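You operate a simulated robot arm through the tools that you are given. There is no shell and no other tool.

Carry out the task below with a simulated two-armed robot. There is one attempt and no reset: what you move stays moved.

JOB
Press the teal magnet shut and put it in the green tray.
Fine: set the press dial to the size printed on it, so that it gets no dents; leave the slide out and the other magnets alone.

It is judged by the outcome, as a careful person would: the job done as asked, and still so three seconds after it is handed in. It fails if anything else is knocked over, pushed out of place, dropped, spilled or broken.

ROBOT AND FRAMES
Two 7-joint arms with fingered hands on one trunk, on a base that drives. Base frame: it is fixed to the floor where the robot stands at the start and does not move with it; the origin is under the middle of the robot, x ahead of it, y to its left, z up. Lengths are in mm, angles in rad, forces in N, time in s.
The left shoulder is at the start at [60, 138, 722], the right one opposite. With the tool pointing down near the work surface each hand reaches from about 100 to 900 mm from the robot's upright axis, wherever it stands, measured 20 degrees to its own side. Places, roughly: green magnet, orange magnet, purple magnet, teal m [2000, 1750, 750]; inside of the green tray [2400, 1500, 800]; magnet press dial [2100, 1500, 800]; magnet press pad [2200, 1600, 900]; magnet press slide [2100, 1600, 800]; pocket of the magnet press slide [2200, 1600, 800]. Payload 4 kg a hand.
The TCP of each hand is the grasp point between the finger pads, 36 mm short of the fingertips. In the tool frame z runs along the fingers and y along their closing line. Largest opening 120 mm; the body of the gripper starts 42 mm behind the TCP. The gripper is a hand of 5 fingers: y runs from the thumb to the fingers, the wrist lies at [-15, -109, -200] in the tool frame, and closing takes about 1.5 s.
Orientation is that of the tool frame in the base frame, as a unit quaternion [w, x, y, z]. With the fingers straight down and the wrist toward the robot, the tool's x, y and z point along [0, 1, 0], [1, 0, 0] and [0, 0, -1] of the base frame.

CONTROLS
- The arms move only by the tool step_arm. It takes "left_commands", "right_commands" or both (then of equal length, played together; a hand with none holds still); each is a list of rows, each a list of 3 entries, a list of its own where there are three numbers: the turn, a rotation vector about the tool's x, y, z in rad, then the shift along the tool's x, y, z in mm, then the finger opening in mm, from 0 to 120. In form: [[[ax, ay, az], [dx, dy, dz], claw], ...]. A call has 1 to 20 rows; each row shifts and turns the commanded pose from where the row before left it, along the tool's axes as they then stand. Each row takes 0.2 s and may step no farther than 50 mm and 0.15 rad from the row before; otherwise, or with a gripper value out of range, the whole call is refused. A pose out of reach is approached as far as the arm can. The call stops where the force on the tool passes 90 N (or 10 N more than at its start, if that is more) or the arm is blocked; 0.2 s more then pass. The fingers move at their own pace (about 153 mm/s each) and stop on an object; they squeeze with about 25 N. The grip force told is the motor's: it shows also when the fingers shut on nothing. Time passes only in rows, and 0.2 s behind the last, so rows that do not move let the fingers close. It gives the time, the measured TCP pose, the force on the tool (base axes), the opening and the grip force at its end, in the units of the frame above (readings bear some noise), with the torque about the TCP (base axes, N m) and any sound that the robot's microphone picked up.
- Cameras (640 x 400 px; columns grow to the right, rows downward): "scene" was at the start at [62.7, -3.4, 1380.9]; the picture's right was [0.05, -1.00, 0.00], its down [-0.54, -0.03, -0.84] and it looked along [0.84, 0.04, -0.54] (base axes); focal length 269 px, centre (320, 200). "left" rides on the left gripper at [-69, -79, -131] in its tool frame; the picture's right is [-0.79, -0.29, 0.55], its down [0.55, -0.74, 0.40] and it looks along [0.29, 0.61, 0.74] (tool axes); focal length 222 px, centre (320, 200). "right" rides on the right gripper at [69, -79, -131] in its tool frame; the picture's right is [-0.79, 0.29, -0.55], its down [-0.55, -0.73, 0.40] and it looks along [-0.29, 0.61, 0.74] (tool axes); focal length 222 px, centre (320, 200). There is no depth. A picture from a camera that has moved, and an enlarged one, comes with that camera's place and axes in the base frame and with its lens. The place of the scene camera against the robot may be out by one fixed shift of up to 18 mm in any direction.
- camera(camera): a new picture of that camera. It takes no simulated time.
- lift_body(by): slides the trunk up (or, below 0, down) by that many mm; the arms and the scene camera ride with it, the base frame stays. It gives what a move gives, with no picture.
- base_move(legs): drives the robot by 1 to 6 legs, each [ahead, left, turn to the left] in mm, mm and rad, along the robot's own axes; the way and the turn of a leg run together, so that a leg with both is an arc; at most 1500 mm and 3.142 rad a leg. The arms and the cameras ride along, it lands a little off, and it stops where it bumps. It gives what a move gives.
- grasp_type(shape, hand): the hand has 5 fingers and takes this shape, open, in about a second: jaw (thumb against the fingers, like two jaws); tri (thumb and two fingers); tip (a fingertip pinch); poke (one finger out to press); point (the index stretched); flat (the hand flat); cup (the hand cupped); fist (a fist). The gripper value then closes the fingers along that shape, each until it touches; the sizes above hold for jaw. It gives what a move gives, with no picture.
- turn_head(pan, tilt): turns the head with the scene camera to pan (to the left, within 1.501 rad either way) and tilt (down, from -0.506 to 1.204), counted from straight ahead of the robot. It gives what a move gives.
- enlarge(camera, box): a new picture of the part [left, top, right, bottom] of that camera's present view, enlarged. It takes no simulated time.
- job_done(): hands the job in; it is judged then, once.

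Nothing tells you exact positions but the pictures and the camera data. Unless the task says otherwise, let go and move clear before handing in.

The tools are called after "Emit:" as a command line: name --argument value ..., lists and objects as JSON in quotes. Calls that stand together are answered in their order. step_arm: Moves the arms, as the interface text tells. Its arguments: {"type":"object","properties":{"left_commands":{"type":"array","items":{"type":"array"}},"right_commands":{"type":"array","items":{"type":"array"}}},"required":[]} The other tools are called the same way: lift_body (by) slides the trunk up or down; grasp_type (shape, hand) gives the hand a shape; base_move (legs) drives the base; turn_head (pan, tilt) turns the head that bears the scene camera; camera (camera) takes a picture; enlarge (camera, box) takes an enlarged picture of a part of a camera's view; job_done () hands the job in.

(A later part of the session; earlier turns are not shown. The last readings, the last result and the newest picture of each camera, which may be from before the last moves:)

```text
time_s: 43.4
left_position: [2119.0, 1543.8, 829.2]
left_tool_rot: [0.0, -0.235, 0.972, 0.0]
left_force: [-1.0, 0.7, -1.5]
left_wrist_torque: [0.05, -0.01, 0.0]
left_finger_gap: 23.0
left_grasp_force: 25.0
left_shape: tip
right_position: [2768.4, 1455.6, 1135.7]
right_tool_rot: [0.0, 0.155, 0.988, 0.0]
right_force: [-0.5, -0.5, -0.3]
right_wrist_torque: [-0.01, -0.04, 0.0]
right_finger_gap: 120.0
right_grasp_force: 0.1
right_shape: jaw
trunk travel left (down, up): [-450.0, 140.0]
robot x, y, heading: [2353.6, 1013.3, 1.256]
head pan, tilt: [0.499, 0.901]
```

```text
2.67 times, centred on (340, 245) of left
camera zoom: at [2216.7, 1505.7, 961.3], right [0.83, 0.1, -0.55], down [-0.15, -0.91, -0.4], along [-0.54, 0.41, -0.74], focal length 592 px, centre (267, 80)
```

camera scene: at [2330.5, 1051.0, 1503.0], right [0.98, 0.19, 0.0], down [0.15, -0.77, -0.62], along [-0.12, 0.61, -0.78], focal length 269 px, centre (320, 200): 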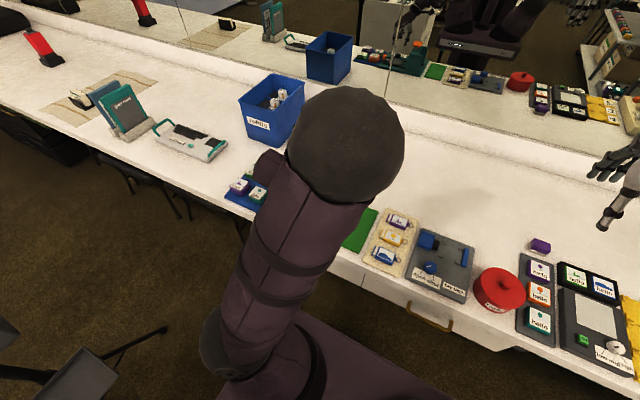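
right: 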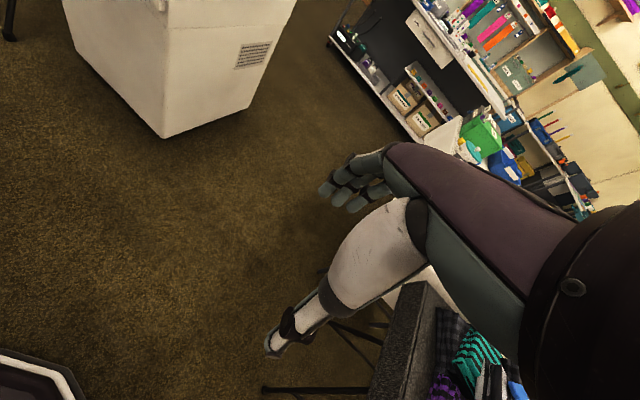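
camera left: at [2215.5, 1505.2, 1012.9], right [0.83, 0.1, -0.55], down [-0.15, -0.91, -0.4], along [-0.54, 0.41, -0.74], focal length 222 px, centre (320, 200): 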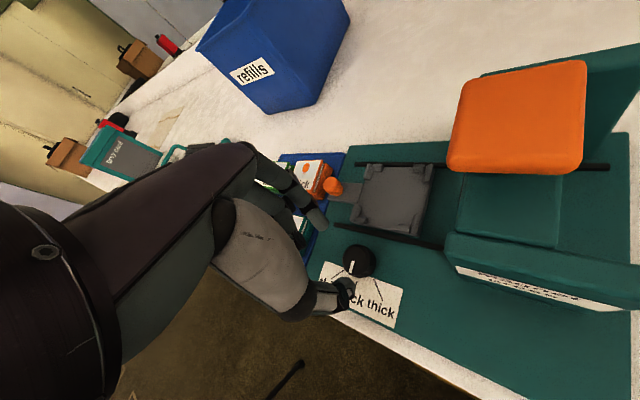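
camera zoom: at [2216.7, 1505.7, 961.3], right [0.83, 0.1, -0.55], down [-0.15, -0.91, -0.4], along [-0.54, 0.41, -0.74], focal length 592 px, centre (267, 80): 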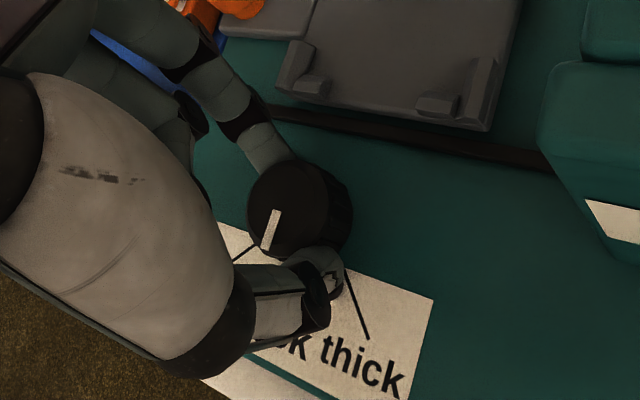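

The knob is held (gap 23, grip 25 N) with no side force. Now I turn it clockwise, first 0.4 rad, and look.

Emit:
step_arm --left_commands '[[[0, 0, 0.1], [0, 0, 0], 10], [[0, 0, 0.1], [0, 0, 0], 10], [[0, 0, 0.1], [0, 0, 0], 10], [[0, 0, 0.1], [0, 0, 0], 10]]'

Emit:
enlarge --camera "left" --box '[260, 170, 420, 320]'

```text
time_s: 44.4
left_position: [2144.9, 1552.6, 839.2]
left_tool_rot: [0.002, -0.06, 0.998, -0.001]
left_force: [0.0, -0.5, -0.9]
left_wrist_torque: [-0.03, 0.01, -0.02]
left_finger_gap: 15.7
left_grasp_force: 24.8
left_shape: tip
left hand out of reach, approached as far as the arm can: row 2, 3, 4
right_position: [2769.9, 1454.7, 1135.4]
right_tool_rot: [0.0, 0.156, 0.988, 0.0]
right_force: [-0.1, 0.4, 0.0]
right_wrist_torque: [0.02, 0.0, 0.02]
right_finger_gap: 119.9
right_grasp_force: 0.1
right_shape: jaw
trunk travel left (down, up): [-450.0, 140.0]
robot x, y, heading: [2349.2, 1010.6, 1.263]
head pan, tilt: [0.499, 0.901]
```

```text
2.67 times, centred on (340, 245) of left
camera zoom: at [2223.7, 1483.0, 971.0], right [0.81, -0.19, -0.55], down [-0.46, -0.8, -0.4], along [-0.36, 0.57, -0.74], focal length 592 px, centre (267, 80)
```

zoom: 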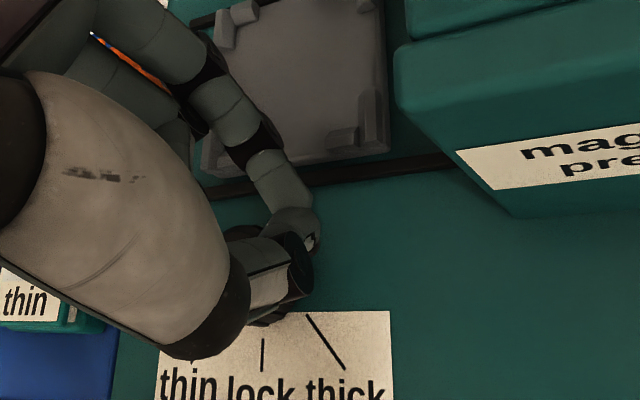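

The arm hit a reach limit and the fingers slipped off the knob. I'll open a bit, raise the hand clear and check the state of dial and slide.

Emit:
step_arm --left_commands '[[[0, 0, 0], [0, 0, -15], 16], [[0, 0, 0], [0, 0, -25], 16], [[0, 0, 0], [0, 0, -30], 16], [[0, 0, 0], [0, 0, -30], 40], [[0, 0, 0], [0, 0, 0], 40]]'

Emit:
camera --camera "left"

Emit:
camera --camera "scene"

```text
time_s: 45.6
left_position: [2143.3, 1553.1, 939.2]
left_tool_rot: [0.001, -0.063, 0.998, -0.002]
left_force: [0.3, -0.4, 0.0]
left_wrist_torque: [0.0, 0.0, 0.01]
left_finger_gap: 39.7
left_grasp_force: 0.0
left_shape: tip
right_position: [2769.9, 1454.3, 1135.1]
right_tool_rot: [0.0, 0.155, 0.988, 0.001]
right_force: [0.4, -0.6, -0.4]
right_wrist_torque: [0.02, 0.04, 0.01]
right_finger_gap: 119.9
right_grasp_force: 0.0
right_shape: jaw
trunk travel left (down, up): [-450.0, 140.0]
robot x, y, heading: [2348.9, 1014.0, 1.263]
head pan, tilt: [0.499, 0.901]
```

```text
taken
camera left: at [2221.7, 1483.4, 1070.4], right [0.82, -0.19, -0.55], down [-0.45, -0.8, -0.4], along [-0.36, 0.57, -0.74], focal length 222 px, centre (320, 200)
```

left: 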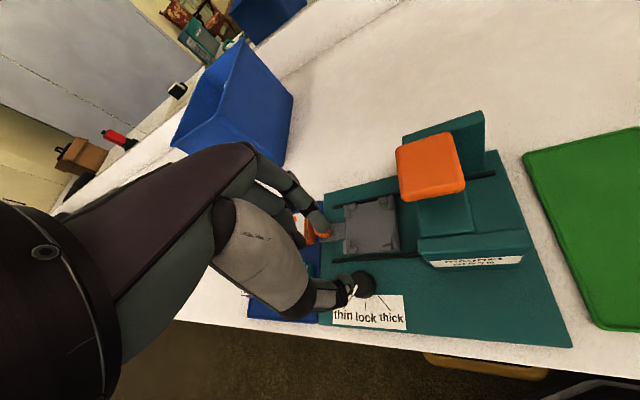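

```text
taken
camera scene: at [2330.8, 1051.3, 1503.0], right [0.98, 0.19, 0.0], down [0.15, -0.77, -0.62], along [-0.12, 0.61, -0.78], focal length 269 px, centre (320, 200)
```

scene: 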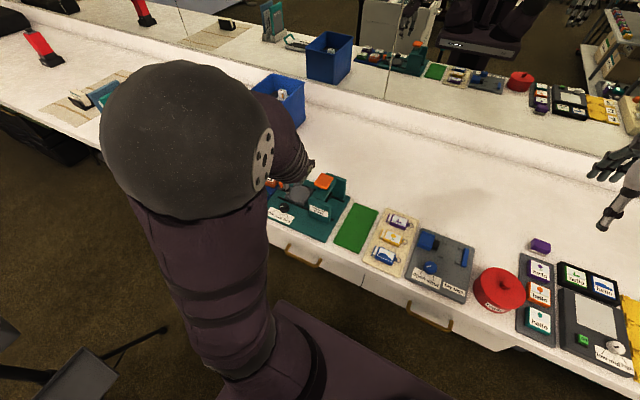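

Emit:
enlarge --camera "scene" --box '[250, 165, 350, 245]'

Emit:
enlarge --camera "left" --box '[300, 160, 420, 340]'

```text
5.00 times, centred on (300, 205) of scene
camera zoom: at [2330.8, 1051.3, 1503.0], right [0.98, 0.19, 0.0], down [0.15, -0.77, -0.62], along [-0.12, 0.61, -0.78], focal length 1347 px, centre (420, 175)
```

zoom: 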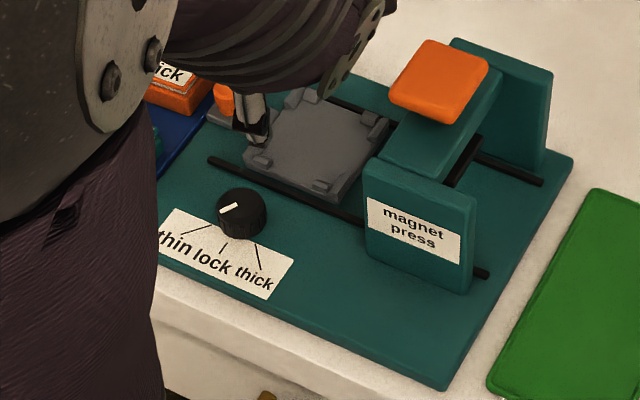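

```text
2.22 times, centred on (360, 250) of left
camera zoom: at [2221.7, 1483.4, 1070.4], right [0.82, -0.19, -0.55], down [-0.45, -0.8, -0.4], along [-0.36, 0.57, -0.74], focal length 494 px, centre (231, 89)
```

zoom: 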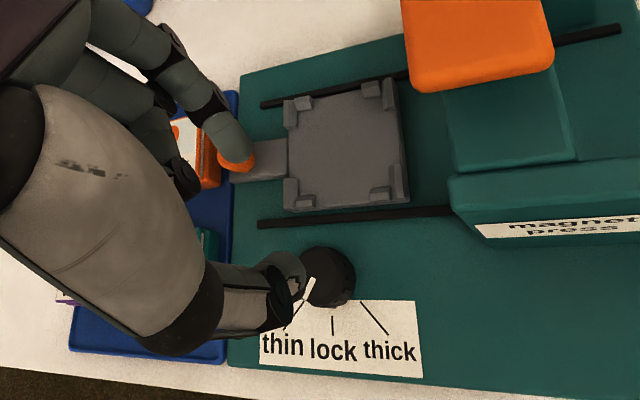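

The dial mark seems to have turned to "thin" before the slip. I'll enlarge more to be sure.

Emit:
enlarge --camera "scene" --box '[275, 195, 315, 225]'

Emit:
enlarge --camera "left" --box '[335, 260, 415, 325]'

```text
13.33 times, centred on (295, 210) of scene
camera zoom: at [2330.8, 1051.3, 1503.0], right [0.98, 0.19, 0.0], down [0.15, -0.77, -0.62], along [-0.12, 0.61, -0.78], focal length 3593 px, centre (653, 67)
```

zoom: 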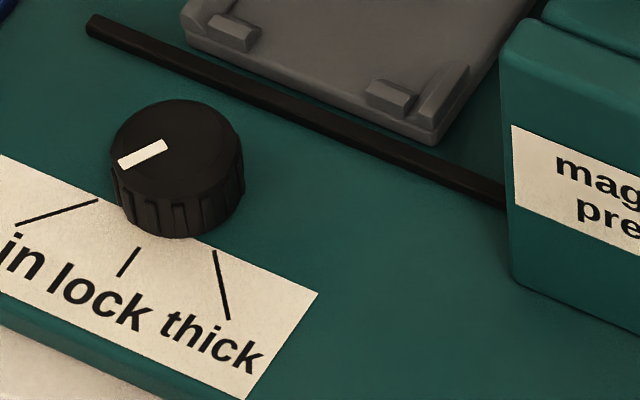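

```text
6.15 times, centred on (375, 292) of left
camera zoom: at [2221.7, 1483.4, 1070.4], right [0.82, -0.19, -0.55], down [-0.45, -0.8, -0.4], along [-0.36, 0.57, -0.74], focal length 1367 px, centre (-18, -369)
```

zoom: 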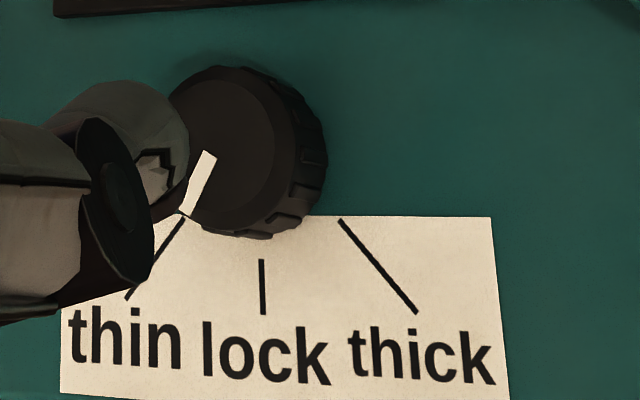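

The mark now lies along the "thin" line within a few degrees (about 36–40° vs. 40°), so the dial looks set; I'll re-check from a better view. The hand needs more reach room, so I want to shift the base left; first look where the post is behind-left.

Emit:
turn_head --pan 1.5 --tilt 1.2

Emit:
camera --camera "scene"

```text
time_s: 46.9
left_position: [2143.1, 1551.8, 938.5]
left_tool_rot: [-0.001, -0.063, 0.998, 0.0]
left_force: [-0.2, -0.6, 0.6]
left_wrist_torque: [0.02, 0.02, -0.01]
left_finger_gap: 39.7
left_grasp_force: 0.1
left_shape: tip
right_position: [2768.0, 1454.5, 1135.9]
right_tool_rot: [-0.001, 0.154, 0.988, 0.0]
right_force: [0.2, -0.6, 0.6]
right_wrist_torque: [0.05, 0.0, 0.0]
right_finger_gap: 119.9
right_grasp_force: 0.1
right_shape: jaw
trunk travel left (down, up): [-450.0, 140.0]
robot x, y, heading: [2348.9, 1014.1, 1.259]
head pan, tilt: [1.499, 1.201]
```

```text
taken
camera scene: at [2293.0, 997.9, 1483.2], right [0.37, 0.93, 0.0], down [0.86, -0.35, -0.36], along [-0.34, 0.14, -0.93], focal length 269 px, centre (320, 200)
```

scene: 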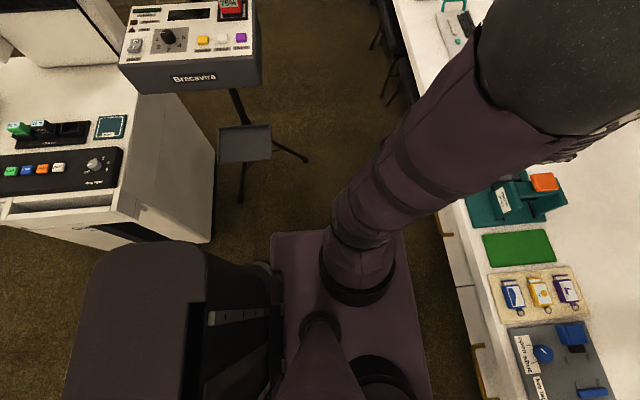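

Emit:
enlarge --camera "scene" --box '[0, 80, 340, 300]'

Emit:
turn_head --pan 1.5 --tilt 0.8

Emit:
camera --camera "scene"

```text
1.82 times, centred on (170, 190) of scene
camera zoom: at [2293.0, 997.9, 1483.2], right [0.37, 0.93, 0.0], down [0.86, -0.35, -0.36], along [-0.34, 0.14, -0.93], focal length 490 px, centre (593, 218)
```

zoom: 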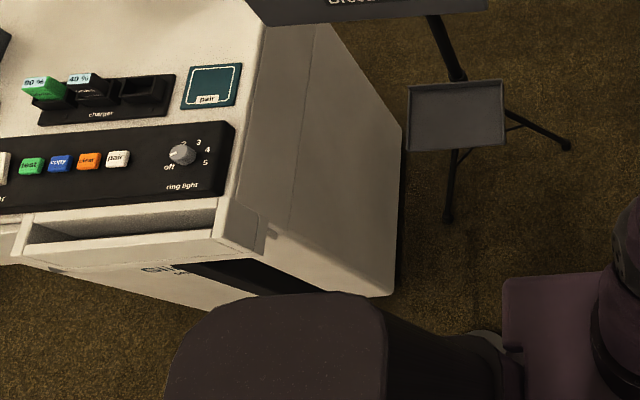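

```text
time_s: 47.7
left_position: [2142.5, 1552.5, 938.5]
left_tool_rot: [0.0, -0.063, 0.998, 0.0]
left_force: [0.1, 0.1, 0.3]
left_wrist_torque: [0.01, -0.01, 0.0]
left_finger_gap: 39.8
left_grasp_force: 0.1
left_shape: tip
right_position: [2769.5, 1454.2, 1135.6]
right_tool_rot: [-0.001, 0.155, 0.988, 0.0]
right_force: [0.1, 0.1, 0.5]
right_wrist_torque: [0.0, 0.03, -0.03]
right_finger_gap: 119.8
right_grasp_force: 0.1
right_shape: jaw
trunk travel left (down, up): [-450.0, 140.0]
robot x, y, heading: [2352.8, 1013.3, 1.258]
head pan, tilt: [1.499, 0.799]
```

```text
taken
camera scene: at [2270.1, 1007.1, 1510.9], right [0.37, 0.93, 0.0], down [0.67, -0.27, -0.7], along [-0.65, 0.26, -0.72], focal length 269 px, centre (320, 200)
```

scene: 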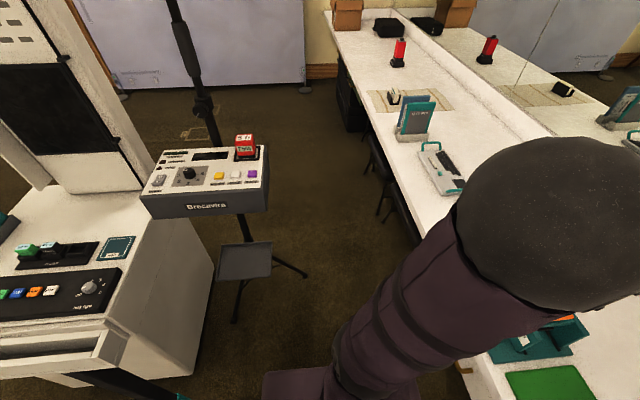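

The post stands behind-left of me, so I'd rather not shift left. The reach limit came from the raised trunk; I'll lift the hand, turn it back square to the bench, and lower the trunk 150 mm again.

Emit:
step_arm --left_commands '[[[0, 0, 0], [0, 0, -45], 40], [[0, 0, 0], [0, 0, -45], 40], [[0, 0, 0], [0, 0, -45], 40], [[0, 0, 0], [0, 0, -25], 40], [[0, 0, 0.11], [0, 0, 0], 40], [[0, 0, 0.11], [0, 0, 0], 40], [[0, 0, 0.11], [0, 0, 0], 40], [[0, 0, 0.108], [0, 0, 0], 40], [[0, 0, 0], [0, 0, 0], 40]]'

Emit:
lift_body --by -150

Emit:
turn_head --pan 0.6 --tilt 0.85

Emit:
camera --camera "scene"

Emit:
camera --camera "left"

```text
time_s: 49.7
left_position: [2143.3, 1552.5, 1099.8]
left_tool_rot: [0.0, 0.156, 0.988, 0.0]
left_force: [0.8, -0.4, 0.5]
left_wrist_torque: [-0.02, -0.02, 0.02]
left_finger_gap: 39.7
left_grasp_force: 0.1
left_shape: tip
right_position: [2768.5, 1455.0, 1135.5]
right_tool_rot: [-0.001, 0.155, 0.988, 0.0]
right_force: [0.4, 0.3, 0.5]
right_wrist_torque: [0.0, 0.04, 0.03]
right_finger_gap: 119.7
right_grasp_force: 0.1
right_shape: jaw
trunk travel left (down, up): [-450.0, 140.0]
robot x, y, heading: [2349.6, 1014.1, 1.256]
head pan, tilt: [1.499, 0.799]
```

```text
time_s: 51.5
left_position: [2142.4, 1552.5, 950.1]
left_tool_rot: [-0.001, 0.156, 0.988, 0.0]
left_force: [-0.8, 0.0, 0.4]
left_wrist_torque: [0.02, -0.01, -0.02]
left_finger_gap: 39.4
left_grasp_force: 0.1
left_shape: tip
right_position: [2768.4, 1455.5, 986.7]
right_tool_rot: [-0.001, 0.154, 0.988, 0.0]
right_force: [0.5, -0.8, 0.1]
right_wrist_torque: [0.0, -0.03, -0.03]
right_finger_gap: 119.5
right_grasp_force: 0.0
right_shape: jaw
trunk travel left (down, up): [-300.0, 290.0]
robot x, y, heading: [2352.0, 1011.2, 1.263]
head pan, tilt: [1.499, 0.799]
```

```text
time_s: 52.7
left_position: [2143.1, 1553.2, 948.8]
left_tool_rot: [0.0, 0.156, 0.988, 0.0]
left_force: [0.1, -0.4, -0.6]
left_wrist_torque: [0.01, 0.01, 0.01]
left_finger_gap: 39.5
left_grasp_force: 0.0
left_shape: tip
right_position: [2770.4, 1454.6, 984.9]
right_tool_rot: [-0.001, 0.155, 0.988, 0.0]
right_force: [0.0, -0.8, 0.7]
right_wrist_torque: [0.0, -0.02, 0.03]
right_finger_gap: 119.7
right_grasp_force: 0.1
right_shape: jaw
trunk travel left (down, up): [-300.0, 290.0]
robot x, y, heading: [2349.8, 1014.7, 1.266]
head pan, tilt: [0.6, 0.85]
```

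```text
taken
camera scene: at [2322.5, 1051.8, 1356.9], right [0.96, 0.29, 0.0], down [0.21, -0.72, -0.66], along [-0.19, 0.63, -0.75], focal length 269 px, centre (320, 200)
```

scene: 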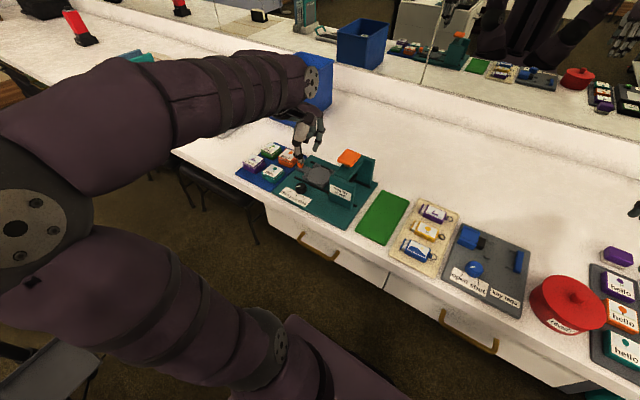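

```text
taken
camera left: at [2184.6, 1456.2, 1081.1], right [0.66, -0.52, -0.55], down [-0.75, -0.53, -0.4], along [-0.08, 0.67, -0.74], focal length 222 px, centre (320, 200)
```

left: 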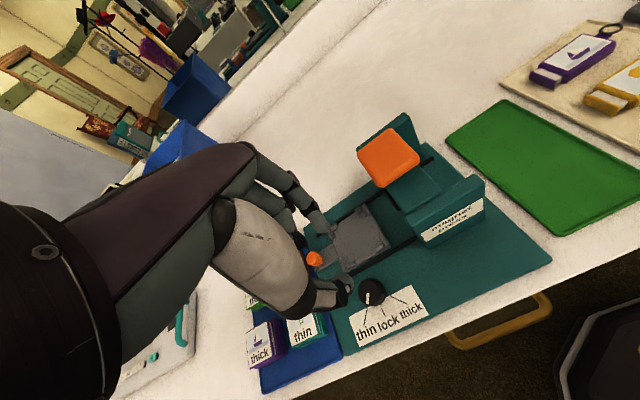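

Now the elbow is out to the side and the scene camera sees everything. Checking the dial closely.

Emit:
enlarge --camera "scene" --box '[275, 165, 335, 220]'

Emit:
enlarge --camera "left" --box '[340, 260, 430, 345]'

Emit:
enlarge --camera "scene" --box '[225, 100, 425, 250]'

```text
7.27 times, centred on (305, 192) of scene
camera zoom: at [2322.5, 1051.8, 1356.9], right [0.96, 0.29, 0.0], down [0.21, -0.72, -0.66], along [-0.19, 0.63, -0.75], focal length 1960 px, centre (429, 254)
```

zoom: 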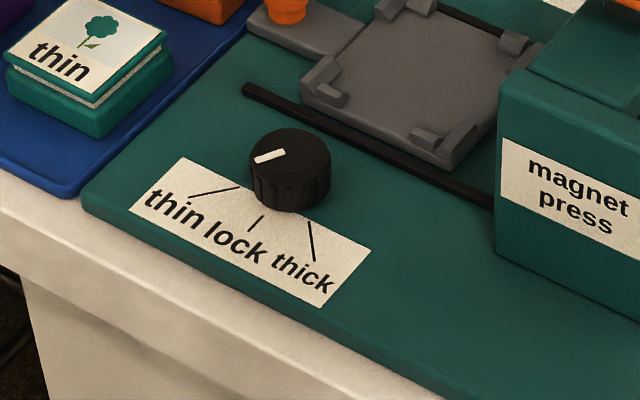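

```text
4.71 times, centred on (385, 302) of left
camera zoom: at [2184.6, 1456.2, 1081.1], right [0.66, -0.52, -0.55], down [-0.75, -0.53, -0.4], along [-0.08, 0.67, -0.74], focal length 1045 px, centre (14, -282)
```

zoom: 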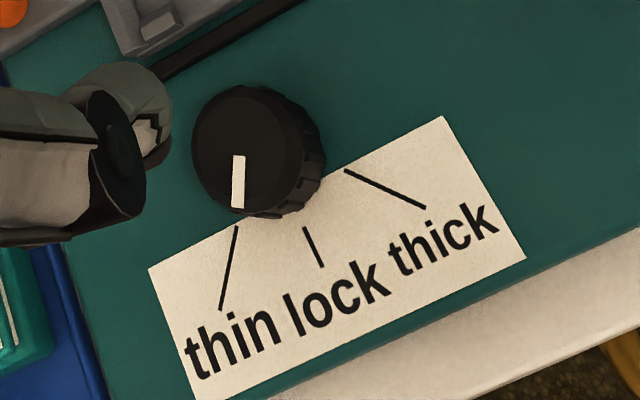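

```text
2.67 times, centred on (325, 175) of scene
camera zoom: at [2322.5, 1051.8, 1356.9], right [0.96, 0.29, 0.0], down [0.21, -0.72, -0.66], along [-0.19, 0.63, -0.75], focal length 718 px, centre (307, 267)
```

zoom: 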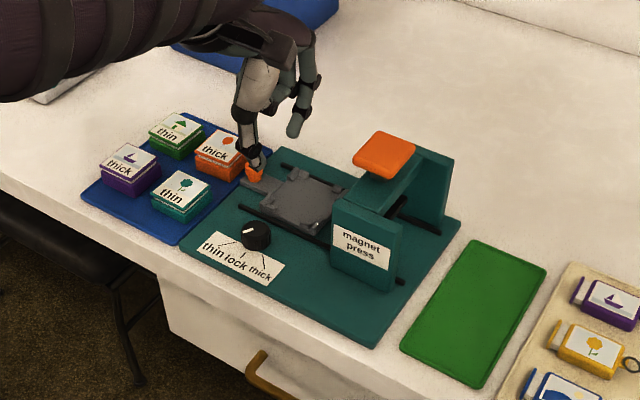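

The mark is between lock and thin, roughly 32–35° while the thin line is about 41–45°, so I'll turn it a little further. Pre-rotate −0.3, move over the knob and descend.

Emit:
step_arm --left_commands '[[[0, 0, -0.15], [0, 0, 0], 45], [[0, 0, -0.15], [0, 0, 0], 45], [[0, 0, 0], [24.9, -8.8, 0], 45], [[0, 0, 0], [0, 0, 30], 45], [[0, 0, 0], [0, 0, 30], 45], [[0, 0, 0], [0, 0, 20], 45], [[0, 0, 0], [0, 0, 0], 45]]'

Emit:
enlarge --camera "left" --box '[260, 170, 420, 320]'

Emit:
enlarge --camera "scene" --box '[225, 100, 425, 250]'

```text
time_s: 54.3
left_position: [2118.3, 1544.5, 870.6]
left_tool_rot: [-0.001, 0.007, 1.0, 0.0]
left_force: [-0.5, 0.3, -0.2]
left_wrist_torque: [-0.01, -0.04, 0.01]
left_finger_gap: 44.4
left_grasp_force: 0.0
left_shape: tip
right_position: [2769.3, 1454.6, 985.7]
right_tool_rot: [0.0, 0.154, 0.988, 0.001]
right_force: [0.3, -0.4, 0.4]
right_wrist_torque: [-0.01, 0.01, 0.0]
right_finger_gap: 119.6
right_grasp_force: 0.2
right_shape: jaw
trunk travel left (down, up): [-300.0, 290.0]
robot x, y, heading: [2349.2, 1010.7, 1.257]
head pan, tilt: [0.6, 0.85]
```

```text
2.67 times, centred on (340, 245) of left
camera zoom: at [2187.6, 1464.7, 1002.0], right [0.78, -0.3, -0.55], down [-0.56, -0.73, -0.4], along [-0.28, 0.62, -0.74], focal length 592 px, centre (267, 80)
```

zoom: 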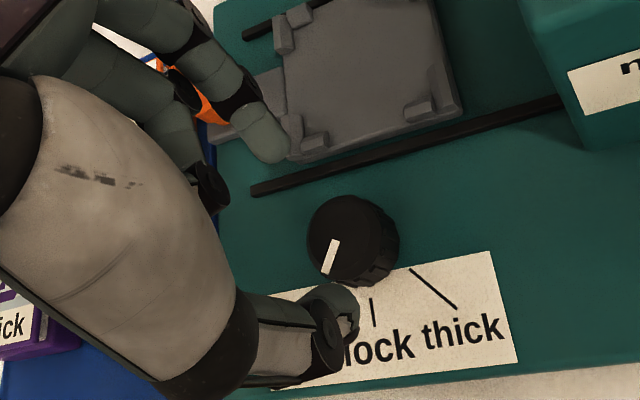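

```text
2.67 times, centred on (325, 175) of scene
camera zoom: at [2322.6, 1051.9, 1356.9], right [0.96, 0.28, 0.0], down [0.21, -0.72, -0.66], along [-0.19, 0.63, -0.75], focal length 718 px, centre (307, 267)
```

zoom: 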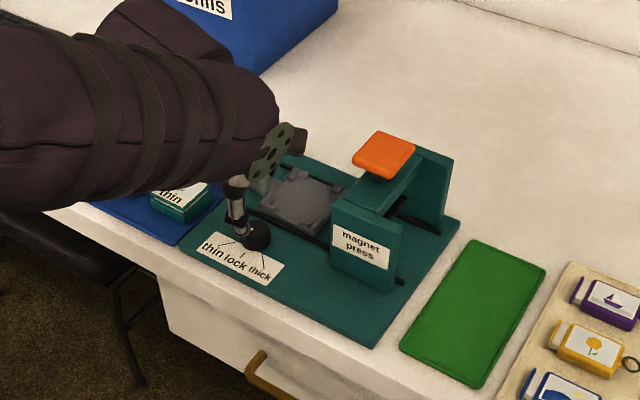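

The tool axis is over the knob centre. Descending the last 38 mm and closing.

Emit:
step_arm --left_commands '[[[0, 0, 0], [0, 0, 20], 45], [[0, 0, 0], [0, 0, 18], 45], [[0, 0, 0], [0, 0, 0], 45], [[0, 0, 0], [0, 0, 0], 35], [[0, 0, 0], [0, 0, 0], 25], [[0, 0, 0], [0, 0, 0], 10], [[0, 0, 0], [0, 0, 0], 10], [[0, 0, 0], [0, 0, 0], 10]]'

Emit:
enlarge --camera "left" --box '[260, 170, 420, 320]'

```text
time_s: 56.1
left_position: [2117.8, 1543.9, 832.4]
left_tool_rot: [-0.001, 0.007, 1.0, 0.0]
left_force: [0.0, 1.0, -2.1]
left_wrist_torque: [0.07, -0.02, 0.01]
left_finger_gap: 23.5
left_grasp_force: 24.7
left_shape: tip
right_position: [2770.1, 1454.9, 985.3]
right_tool_rot: [0.001, 0.155, 0.988, 0.0]
right_force: [0.6, -0.6, -0.9]
right_wrist_torque: [-0.01, 0.02, 0.0]
right_finger_gap: 119.9
right_grasp_force: 0.1
right_shape: jaw
trunk travel left (down, up): [-300.0, 290.0]
robot x, y, heading: [2348.1, 1011.4, 1.257]
head pan, tilt: [0.6, 0.85]
```

```text
2.67 times, centred on (340, 245) of left
camera zoom: at [2186.8, 1464.2, 963.5], right [0.78, -0.3, -0.55], down [-0.56, -0.73, -0.4], along [-0.28, 0.62, -0.74], focal length 592 px, centre (267, 80)
```

zoom: 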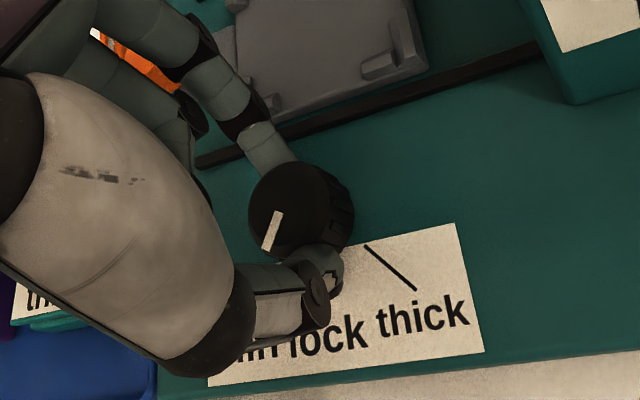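

Gripped again. Turning clockwise by 0.2 rad.

Emit:
step_arm --left_commands '[[[0, 0, 0.07], [0, 0, 0], 10], [[0, 0, 0.07], [0, 0, 0], 10], [[0, 0, 0.06], [0, 0, 0], 10], [[0, 0, 0], [0, 0, 0], 10]]'

Emit:
enlarge --camera "left" --box '[260, 170, 420, 320]'

```text
time_s: 57.1
left_position: [2116.9, 1544.1, 830.5]
left_tool_rot: [0.0, 0.106, 0.994, -0.001]
left_force: [-1.4, -1.1, 1.9]
left_wrist_torque: [0.0, -0.01, 0.01]
left_finger_gap: 23.3
left_grasp_force: 25.4
left_shape: tip
right_position: [2769.2, 1455.0, 986.5]
right_tool_rot: [-0.002, 0.155, 0.988, 0.0]
right_force: [-0.5, 0.2, -0.3]
right_wrist_torque: [-0.04, -0.03, -0.02]
right_finger_gap: 119.8
right_grasp_force: 0.0
right_shape: jaw
trunk travel left (down, up): [-300.0, 290.0]
robot x, y, heading: [2351.3, 1013.2, 1.258]
head pan, tilt: [0.6, 0.85]
```

```text
2.67 times, centred on (340, 245) of left
camera zoom: at [2169.3, 1452.3, 963.2], right [0.71, -0.45, -0.55], down [-0.69, -0.6, -0.4], along [-0.15, 0.66, -0.74], focal length 592 px, centre (267, 80)
```

zoom: 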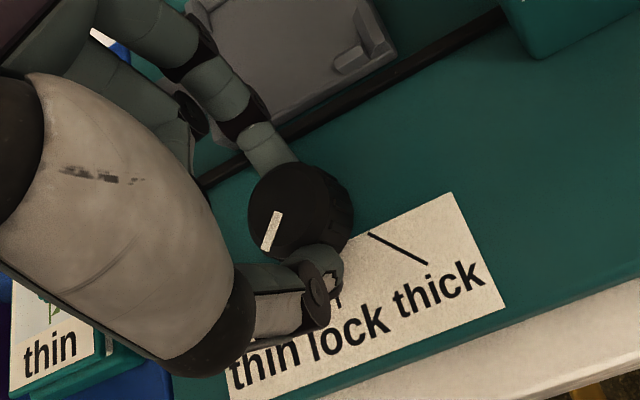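

The knob turned with the hand, now about 42°; I add a touch more (0.05) toward the middle of the thin mark, then release and lift to check.

Emit:
step_arm --left_commands '[[[0, 0, 0.05], [0, 0, 0], 10], [[0, 0, 0], [0, 0, 0], 10], [[0, 0, 0], [0, 0, 0], 45], [[0, 0, 0], [0, 0, 0], 45], [[0, 0, 0], [0, 0, 0], 45], [[0, 0, 0], [0, 0, -30], 45], [[0, 0, 0], [0, 0, -40], 45], [[0, 0, 0], [0, 0, -40], 45], [[0, 0, 0], [0, 0, 0], 45]]'

Emit:
enlarge --camera "left" --box '[300, 200, 440, 340]'

Emit:
enlarge --camera "scene" --box '[275, 165, 335, 220]'

```text
time_s: 59.1
left_position: [2117.1, 1543.6, 942.3]
left_tool_rot: [0.0, 0.131, 0.991, 0.0]
left_force: [-0.1, 1.0, 0.4]
left_wrist_torque: [-0.02, 0.0, -0.01]
left_finger_gap: 44.7
left_grasp_force: 0.2
left_shape: tip
right_position: [2769.8, 1454.1, 985.9]
right_tool_rot: [-0.001, 0.154, 0.988, 0.0]
right_force: [0.9, -0.5, 1.2]
right_wrist_torque: [-0.01, 0.0, 0.0]
right_finger_gap: 119.5
right_grasp_force: 0.1
right_shape: jaw
trunk travel left (down, up): [-300.0, 290.0]
robot x, y, heading: [2351.3, 1013.7, 1.259]
head pan, tilt: [0.6, 0.85]
```

```text
2.86 times, centred on (370, 270) of left
camera zoom: at [2163.4, 1449.1, 1073.8], right [0.68, -0.48, -0.55], down [-0.72, -0.57, -0.4], along [-0.12, 0.67, -0.74], focal length 635 px, centre (177, 0)
```

zoom: 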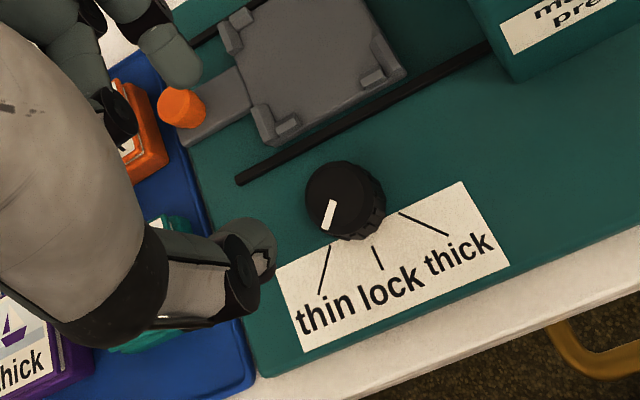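

```text
7.27 times, centred on (305, 192) of scene
camera zoom: at [2322.6, 1051.8, 1356.9], right [0.96, 0.28, 0.0], down [0.21, -0.72, -0.66], along [-0.19, 0.63, -0.75], focal length 1960 px, centre (429, 254)
```

zoom: 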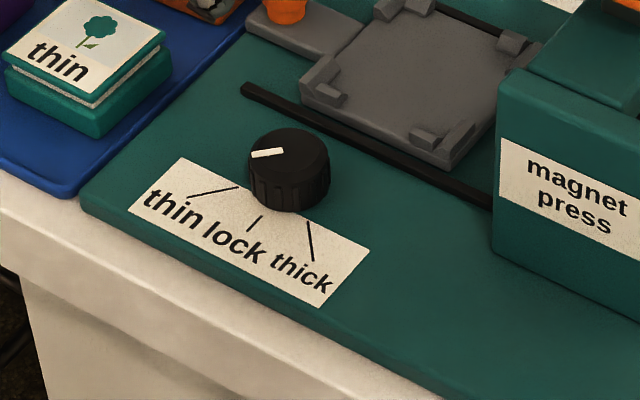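

Both views show the mark lying along the "thin" line — the dial is set. Next the teal magnet: I'll take a closer look at it.

Emit:
enlarge --camera "scene" --box '[235, 140, 305, 195]'

Emit:
enlarge --camera "scene" --box '[255, 155, 295, 187]'

Emit:
camera --camera "left"

```text
7.27 times, centred on (270, 168) of scene
camera zoom: at [2322.6, 1051.8, 1356.9], right [0.96, 0.28, 0.0], down [0.21, -0.72, -0.66], along [-0.19, 0.63, -0.75], focal length 1960 px, centre (684, 436)
```

zoom: 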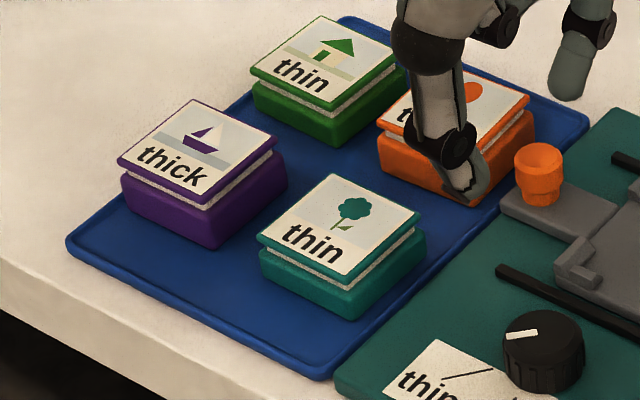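

```text
12.50 times, centred on (275, 171) of scene
camera zoom: at [2322.6, 1051.8, 1356.9], right [0.96, 0.28, 0.0], down [0.21, -0.72, -0.66], along [-0.19, 0.63, -0.75], focal length 3368 px, centre (882, 562)
```

zoom: 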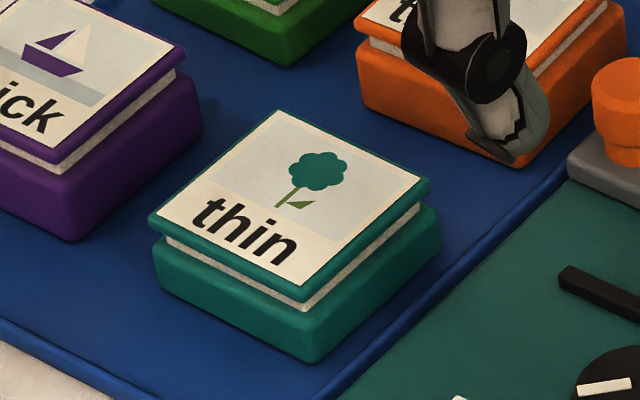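

```text
taken
camera left: at [2163.4, 1449.1, 1073.8], right [0.68, -0.48, -0.55], down [-0.72, -0.57, -0.4], along [-0.12, 0.67, -0.74], focal length 222 px, centre (320, 200)
```

left: 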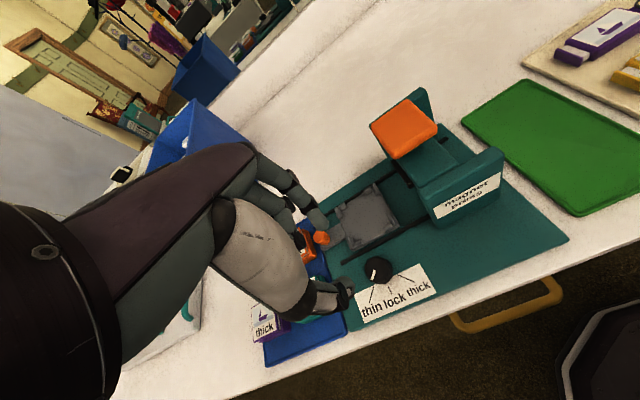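

The teal magnet is a base with a thin picture lid on a white insert, base roughly z 775–791. I'll try the "tri" shape (thumb and two fingers) for a steadier hold and look at its geometry at about 65 mm opening.

Emit:
grasp_type --hand "left" --shape "tri"

Emit:
step_arm --left_commands '[[[0, 0, 0.05], [0, 0, 0], 65], [[0, 0, 0], [0, 0, 0], 65], [[0, 0, 0], [0, 0, 0], 65], [[0, 0, 0], [0, 0, 0], 65]]'

Emit:
enlarge --camera "scene" --box '[260, 90, 360, 190]'

Emit:
enlarge --camera "left" --box '[200, 130, 400, 370]'

```text
time_s: 60.0
left_position: [2117.2, 1543.2, 940.4]
left_tool_rot: [0.0, 0.13, 0.991, -0.001]
left_force: [0.1, -0.4, 0.2]
left_wrist_torque: [-0.02, -0.02, 0.02]
left_finger_gap: 120.1
left_grasp_force: 0.0
left_shape: tri
right_position: [2768.8, 1456.0, 985.0]
right_tool_rot: [-0.001, 0.155, 0.988, 0.0]
right_force: [0.8, 1.6, -0.1]
right_wrist_torque: [0.02, 0.01, 0.0]
right_finger_gap: 119.7
right_grasp_force: 0.1
right_shape: jaw
trunk travel left (down, up): [-300.0, 290.0]
robot x, y, heading: [2349.9, 1013.6, 1.263]
head pan, tilt: [0.6, 0.85]
```

```text
time_s: 61.0
left_position: [2118.5, 1542.6, 941.4]
left_tool_rot: [0.0, 0.156, 0.988, -0.001]
left_force: [-0.2, -0.5, -0.4]
left_wrist_torque: [0.01, 0.02, 0.03]
left_finger_gap: 65.3
left_grasp_force: 0.1
left_shape: tri
right_position: [2769.1, 1454.4, 985.6]
right_tool_rot: [-0.001, 0.154, 0.988, 0.0]
right_force: [0.8, -0.7, -0.9]
right_wrist_torque: [0.03, -0.02, 0.04]
right_finger_gap: 119.8
right_grasp_force: 0.0
right_shape: jaw
trunk travel left (down, up): [-300.0, 290.0]
robot x, y, heading: [2349.2, 1010.1, 1.264]
head pan, tilt: [0.6, 0.85]
```

```text
4.00 times, centred on (310, 140) of scene
camera zoom: at [2322.5, 1051.9, 1356.9], right [0.96, 0.28, 0.0], down [0.21, -0.72, -0.66], along [-0.19, 0.63, -0.75], focal length 1078 px, centre (360, 440)
```

zoom: 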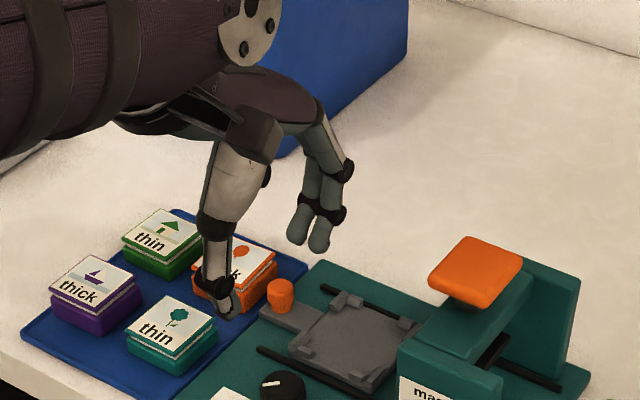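

```text
1.67 times, centred on (300, 250) of left
camera zoom: at [2158.7, 1446.9, 1073.2], right [0.66, -0.52, -0.55], down [-0.75, -0.53, -0.4], along [-0.08, 0.67, -0.74], focal length 370 px, centre (353, 117)
```

zoom: 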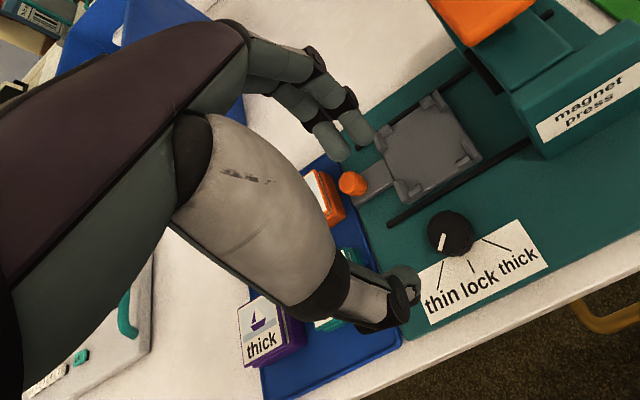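

Tri shape: index and middle sit at tool x ≈ −2 and +18, thumb at x ≈ 0, with ~±32 mm inner clearance at 65. The teal magnet's lid is 46 mm square, aligned with the tool, centre ≈ [2016.5, 1584.5]. I move above it at height, opening 62, and check.

Emit:
step_arm --left_commands '[[[0, 0, 0], [35.6, 2.8, 0], 62], [[0, 0, 0], [35.6, 2.8, 0], 62], [[0, 0, 0], [35.7, 2.9, 0], 62], [[0, 0, 0], [0, 0, 30], 62], [[0, 0, 0], [0, 0, 30], 62], [[0, 0, 0], [0, 0, 0], 62]]'

Emit:
camera --camera "left"

Emit:
enlarge --camera "left" --box '[240, 140, 440, 330]'

Emit:
enlarge --camera "scene" --box '[220, 90, 340, 200]'

```text
time_s: 62.4
left_position: [2018.3, 1584.5, 883.1]
left_tool_rot: [0.0, 0.156, 0.988, 0.0]
left_force: [1.0, -0.7, 0.5]
left_wrist_torque: [0.01, -0.03, -0.04]
left_finger_gap: 62.2
left_grasp_force: 0.0
left_shape: tri
right_position: [2767.8, 1454.1, 985.3]
right_tool_rot: [0.0, 0.155, 0.988, 0.0]
right_force: [-0.3, -0.5, 0.9]
right_wrist_torque: [0.0, -0.01, 0.01]
right_finger_gap: 119.9
right_grasp_force: 0.1
right_shape: jaw
trunk travel left (down, up): [-300.0, 290.0]
robot x, y, heading: [2350.9, 1011.1, 1.261]
head pan, tilt: [0.6, 0.85]
```

```text
taken
camera left: at [2060.1, 1487.7, 1013.8], right [0.66, -0.52, -0.55], down [-0.75, -0.53, -0.4], along [-0.08, 0.67, -0.74], focal length 222 px, centre (320, 200)
```

left: 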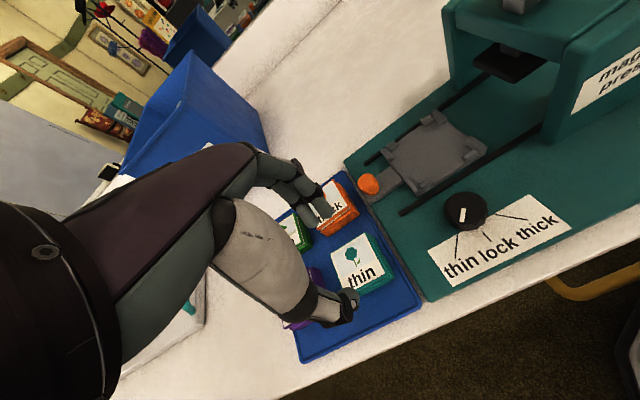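

```text
2.11 times, centred on (340, 235) of left
camera zoom: at [2060.1, 1487.7, 1013.8], right [0.66, -0.52, -0.55], down [-0.75, -0.53, -0.4], along [-0.08, 0.67, -0.74], focal length 468 px, centre (278, 126)
```

zoom: 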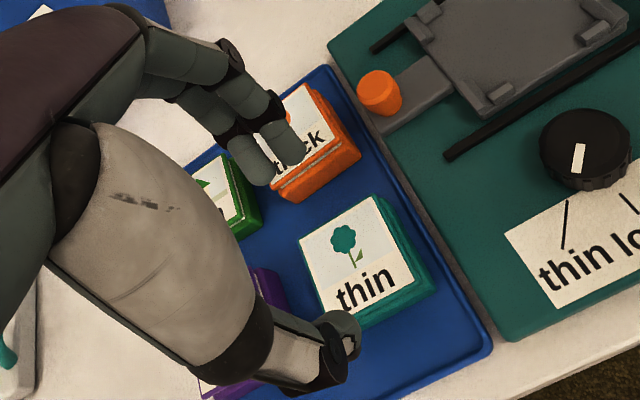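

```text
3.64 times, centred on (280, 145) of scene
camera zoom: at [2322.5, 1052.0, 1356.9], right [0.96, 0.29, 0.0], down [0.21, -0.72, -0.66], along [-0.19, 0.63, -0.75], focal length 980 px, centre (466, 400)
```

zoom: 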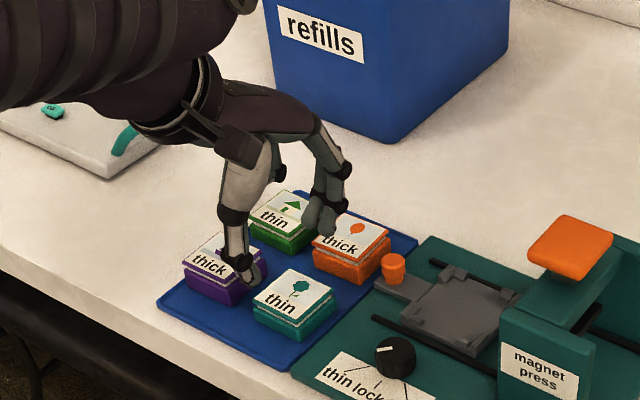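

The magnet centre is at tool (1.3, 1.1), nearly ideal. Descending with a small correction, stopping short to check clearance to the orange magnet.

Emit:
step_arm --left_commands '[[[0, 0, 0], [-2, 1, 15], 62], [[0, 0, 0], [0, 0, 15], 62], [[0, 0, 0], [0, 0, 15], 62], [[0, 0, 0], [0, 0, 0], 62]]'

Emit:
enlarge --camera "left" --box '[240, 140, 440, 330]'

Emit:
enlarge --camera "scene" --box '[240, 120, 320, 190]'

```text
time_s: 63.4
left_position: [2021.3, 1583.8, 838.3]
left_tool_rot: [0.001, 0.156, 0.988, 0.0]
left_force: [0.5, -1.1, 2.6]
left_wrist_torque: [0.13, 0.02, -0.03]
left_finger_gap: 62.1
left_grasp_force: 0.0
left_shape: tri
right_position: [2769.0, 1455.2, 985.5]
right_tool_rot: [-0.001, 0.154, 0.988, 0.0]
right_force: [0.3, 0.1, 0.4]
right_wrist_torque: [0.0, -0.02, -0.03]
right_finger_gap: 119.7
right_grasp_force: 0.1
right_shape: jaw
trunk travel left (down, up): [-300.0, 290.0]
robot x, y, heading: [2352.8, 1015.9, 1.265]
head pan, tilt: [0.6, 0.85]
```

```text
2.11 times, centred on (340, 235) of left
camera zoom: at [2062.7, 1488.3, 969.8], right [0.66, -0.52, -0.55], down [-0.75, -0.53, -0.4], along [-0.08, 0.67, -0.74], focal length 468 px, centre (278, 126)
```

zoom: 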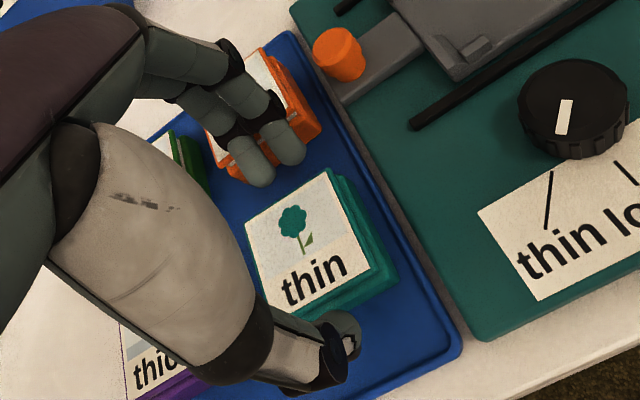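

```text
5.71 times, centred on (280, 155) of scene
camera zoom: at [2322.6, 1051.6, 1357.0], right [0.96, 0.29, 0.0], down [0.21, -0.72, -0.66], along [-0.19, 0.63, -0.75], focal length 1540 px, centre (549, 457)
```

zoom: 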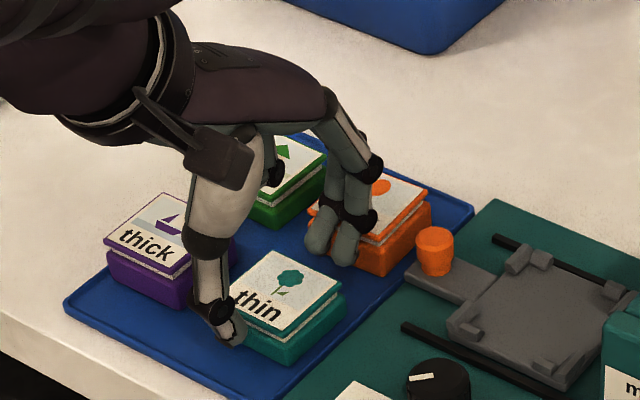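

There is a slight touch (2.6 N) on the far side — the fingers are very near the orange magnet. I'll lift 20 mm, narrow the opening to 50 and check.

Emit:
step_arm --left_commands '[[[0, 0, 0], [0, 0, -20], 62], [[0, 0, 0], [0, 0, 0], 50], [[0, 0, 0], [0, 0, 0], 50], [[0, 0, 0], [0, 0, 0], 50]]'

Emit:
enlarge --camera "left" --box '[240, 140, 440, 330]'

Emit:
enlarge --camera "scene" --box '[240, 120, 320, 190]'

```text
time_s: 64.4
left_position: [2021.8, 1586.3, 857.3]
left_tool_rot: [0.0, 0.156, 0.988, 0.0]
left_force: [0.3, -0.1, 0.0]
left_wrist_torque: [0.02, 0.0, 0.0]
left_finger_gap: 50.3
left_grasp_force: 0.1
left_shape: tri
right_position: [2768.8, 1454.8, 985.8]
right_tool_rot: [-0.001, 0.154, 0.988, 0.0]
right_force: [0.1, 0.4, -0.7]
right_wrist_torque: [-0.01, 0.02, -0.02]
right_finger_gap: 119.8
right_grasp_force: 0.0
right_shape: jaw
trunk travel left (down, up): [-300.0, 290.0]
robot x, y, heading: [2350.7, 1011.5, 1.258]
head pan, tilt: [0.6, 0.85]
```

```text
2.11 times, centred on (340, 235) of left
camera zoom: at [2063.2, 1489.2, 989.0], right [0.66, -0.52, -0.55], down [-0.75, -0.53, -0.4], along [-0.08, 0.67, -0.74], focal length 468 px, centre (278, 126)
```

zoom: 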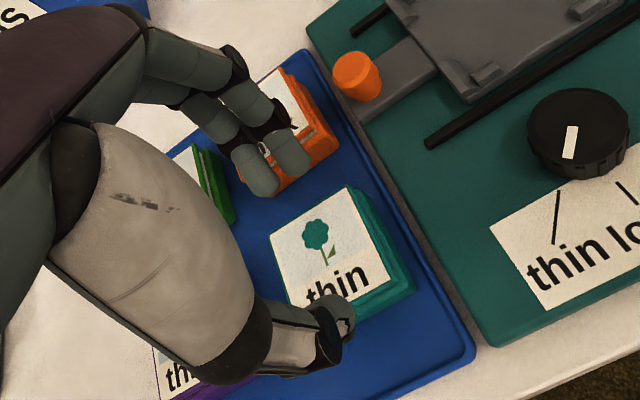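

```text
5.71 times, centred on (280, 155) of scene
camera zoom: at [2322.5, 1051.8, 1356.9], right [0.96, 0.28, 0.0], down [0.21, -0.72, -0.66], along [-0.19, 0.63, -0.75], focal length 1540 px, centre (549, 457)
```

zoom: 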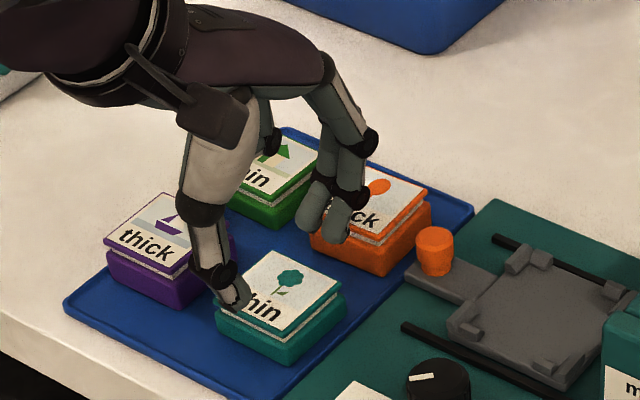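

At 50 mm opening the tips clear the teal lid by ~4 mm per side and the orange magnet by >10 mm. Descending in small steps.

Emit:
step_arm --left_commands '[[[0, 0, 0], [0, -1, 10], 50], [[0, 0, 0], [0, 0, 10], 50], [[0, 0, 0], [0, 0, 0], 50]]'

Emit:
enlarge --camera "left" --box '[240, 140, 440, 330]'

Emit:
enlarge --camera "scene" --box '[240, 120, 320, 190]'

```text
time_s: 65.2
left_position: [2020.5, 1582.7, 837.3]
left_tool_rot: [0.0, 0.156, 0.988, -0.001]
left_force: [0.0, -1.2, 2.0]
left_wrist_torque: [0.09, -0.04, -0.01]
left_finger_gap: 50.2
left_grasp_force: 0.1
left_shape: tri
right_position: [2768.8, 1454.0, 985.9]
right_tool_rot: [-0.001, 0.155, 0.988, 0.0]
right_force: [0.5, -0.2, 0.0]
right_wrist_torque: [-0.01, 0.04, 0.03]
right_finger_gap: 119.9
right_grasp_force: 0.1
right_shape: jaw
trunk travel left (down, up): [-300.0, 290.0]
robot x, y, heading: [2352.0, 1012.4, 1.261]
head pan, tilt: [0.6, 0.85]
```

```text
2.11 times, centred on (340, 235) of left
camera zoom: at [2062.0, 1488.0, 968.5], right [0.66, -0.52, -0.55], down [-0.75, -0.53, -0.4], along [-0.08, 0.67, -0.74], focal length 468 px, centre (278, 126)
```

zoom: 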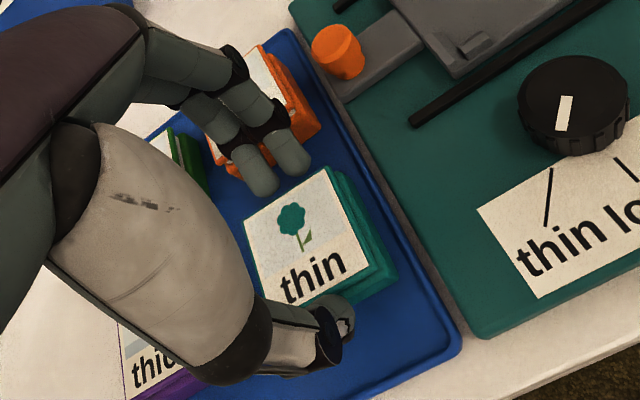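

```text
5.71 times, centred on (280, 155) of scene
camera zoom: at [2322.6, 1051.8, 1357.0], right [0.96, 0.28, 0.0], down [0.21, -0.72, -0.66], along [-0.19, 0.63, -0.75], focal length 1540 px, centre (549, 457)
```

zoom: 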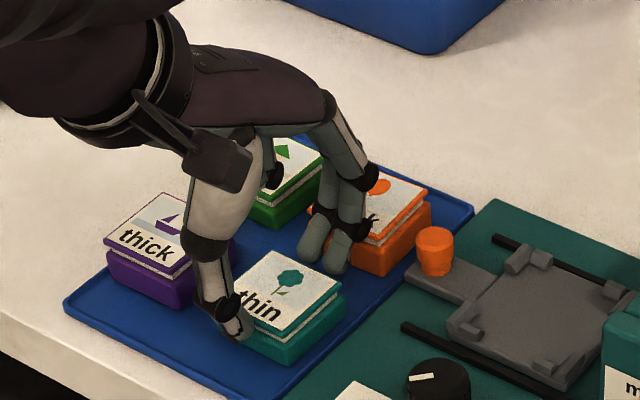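

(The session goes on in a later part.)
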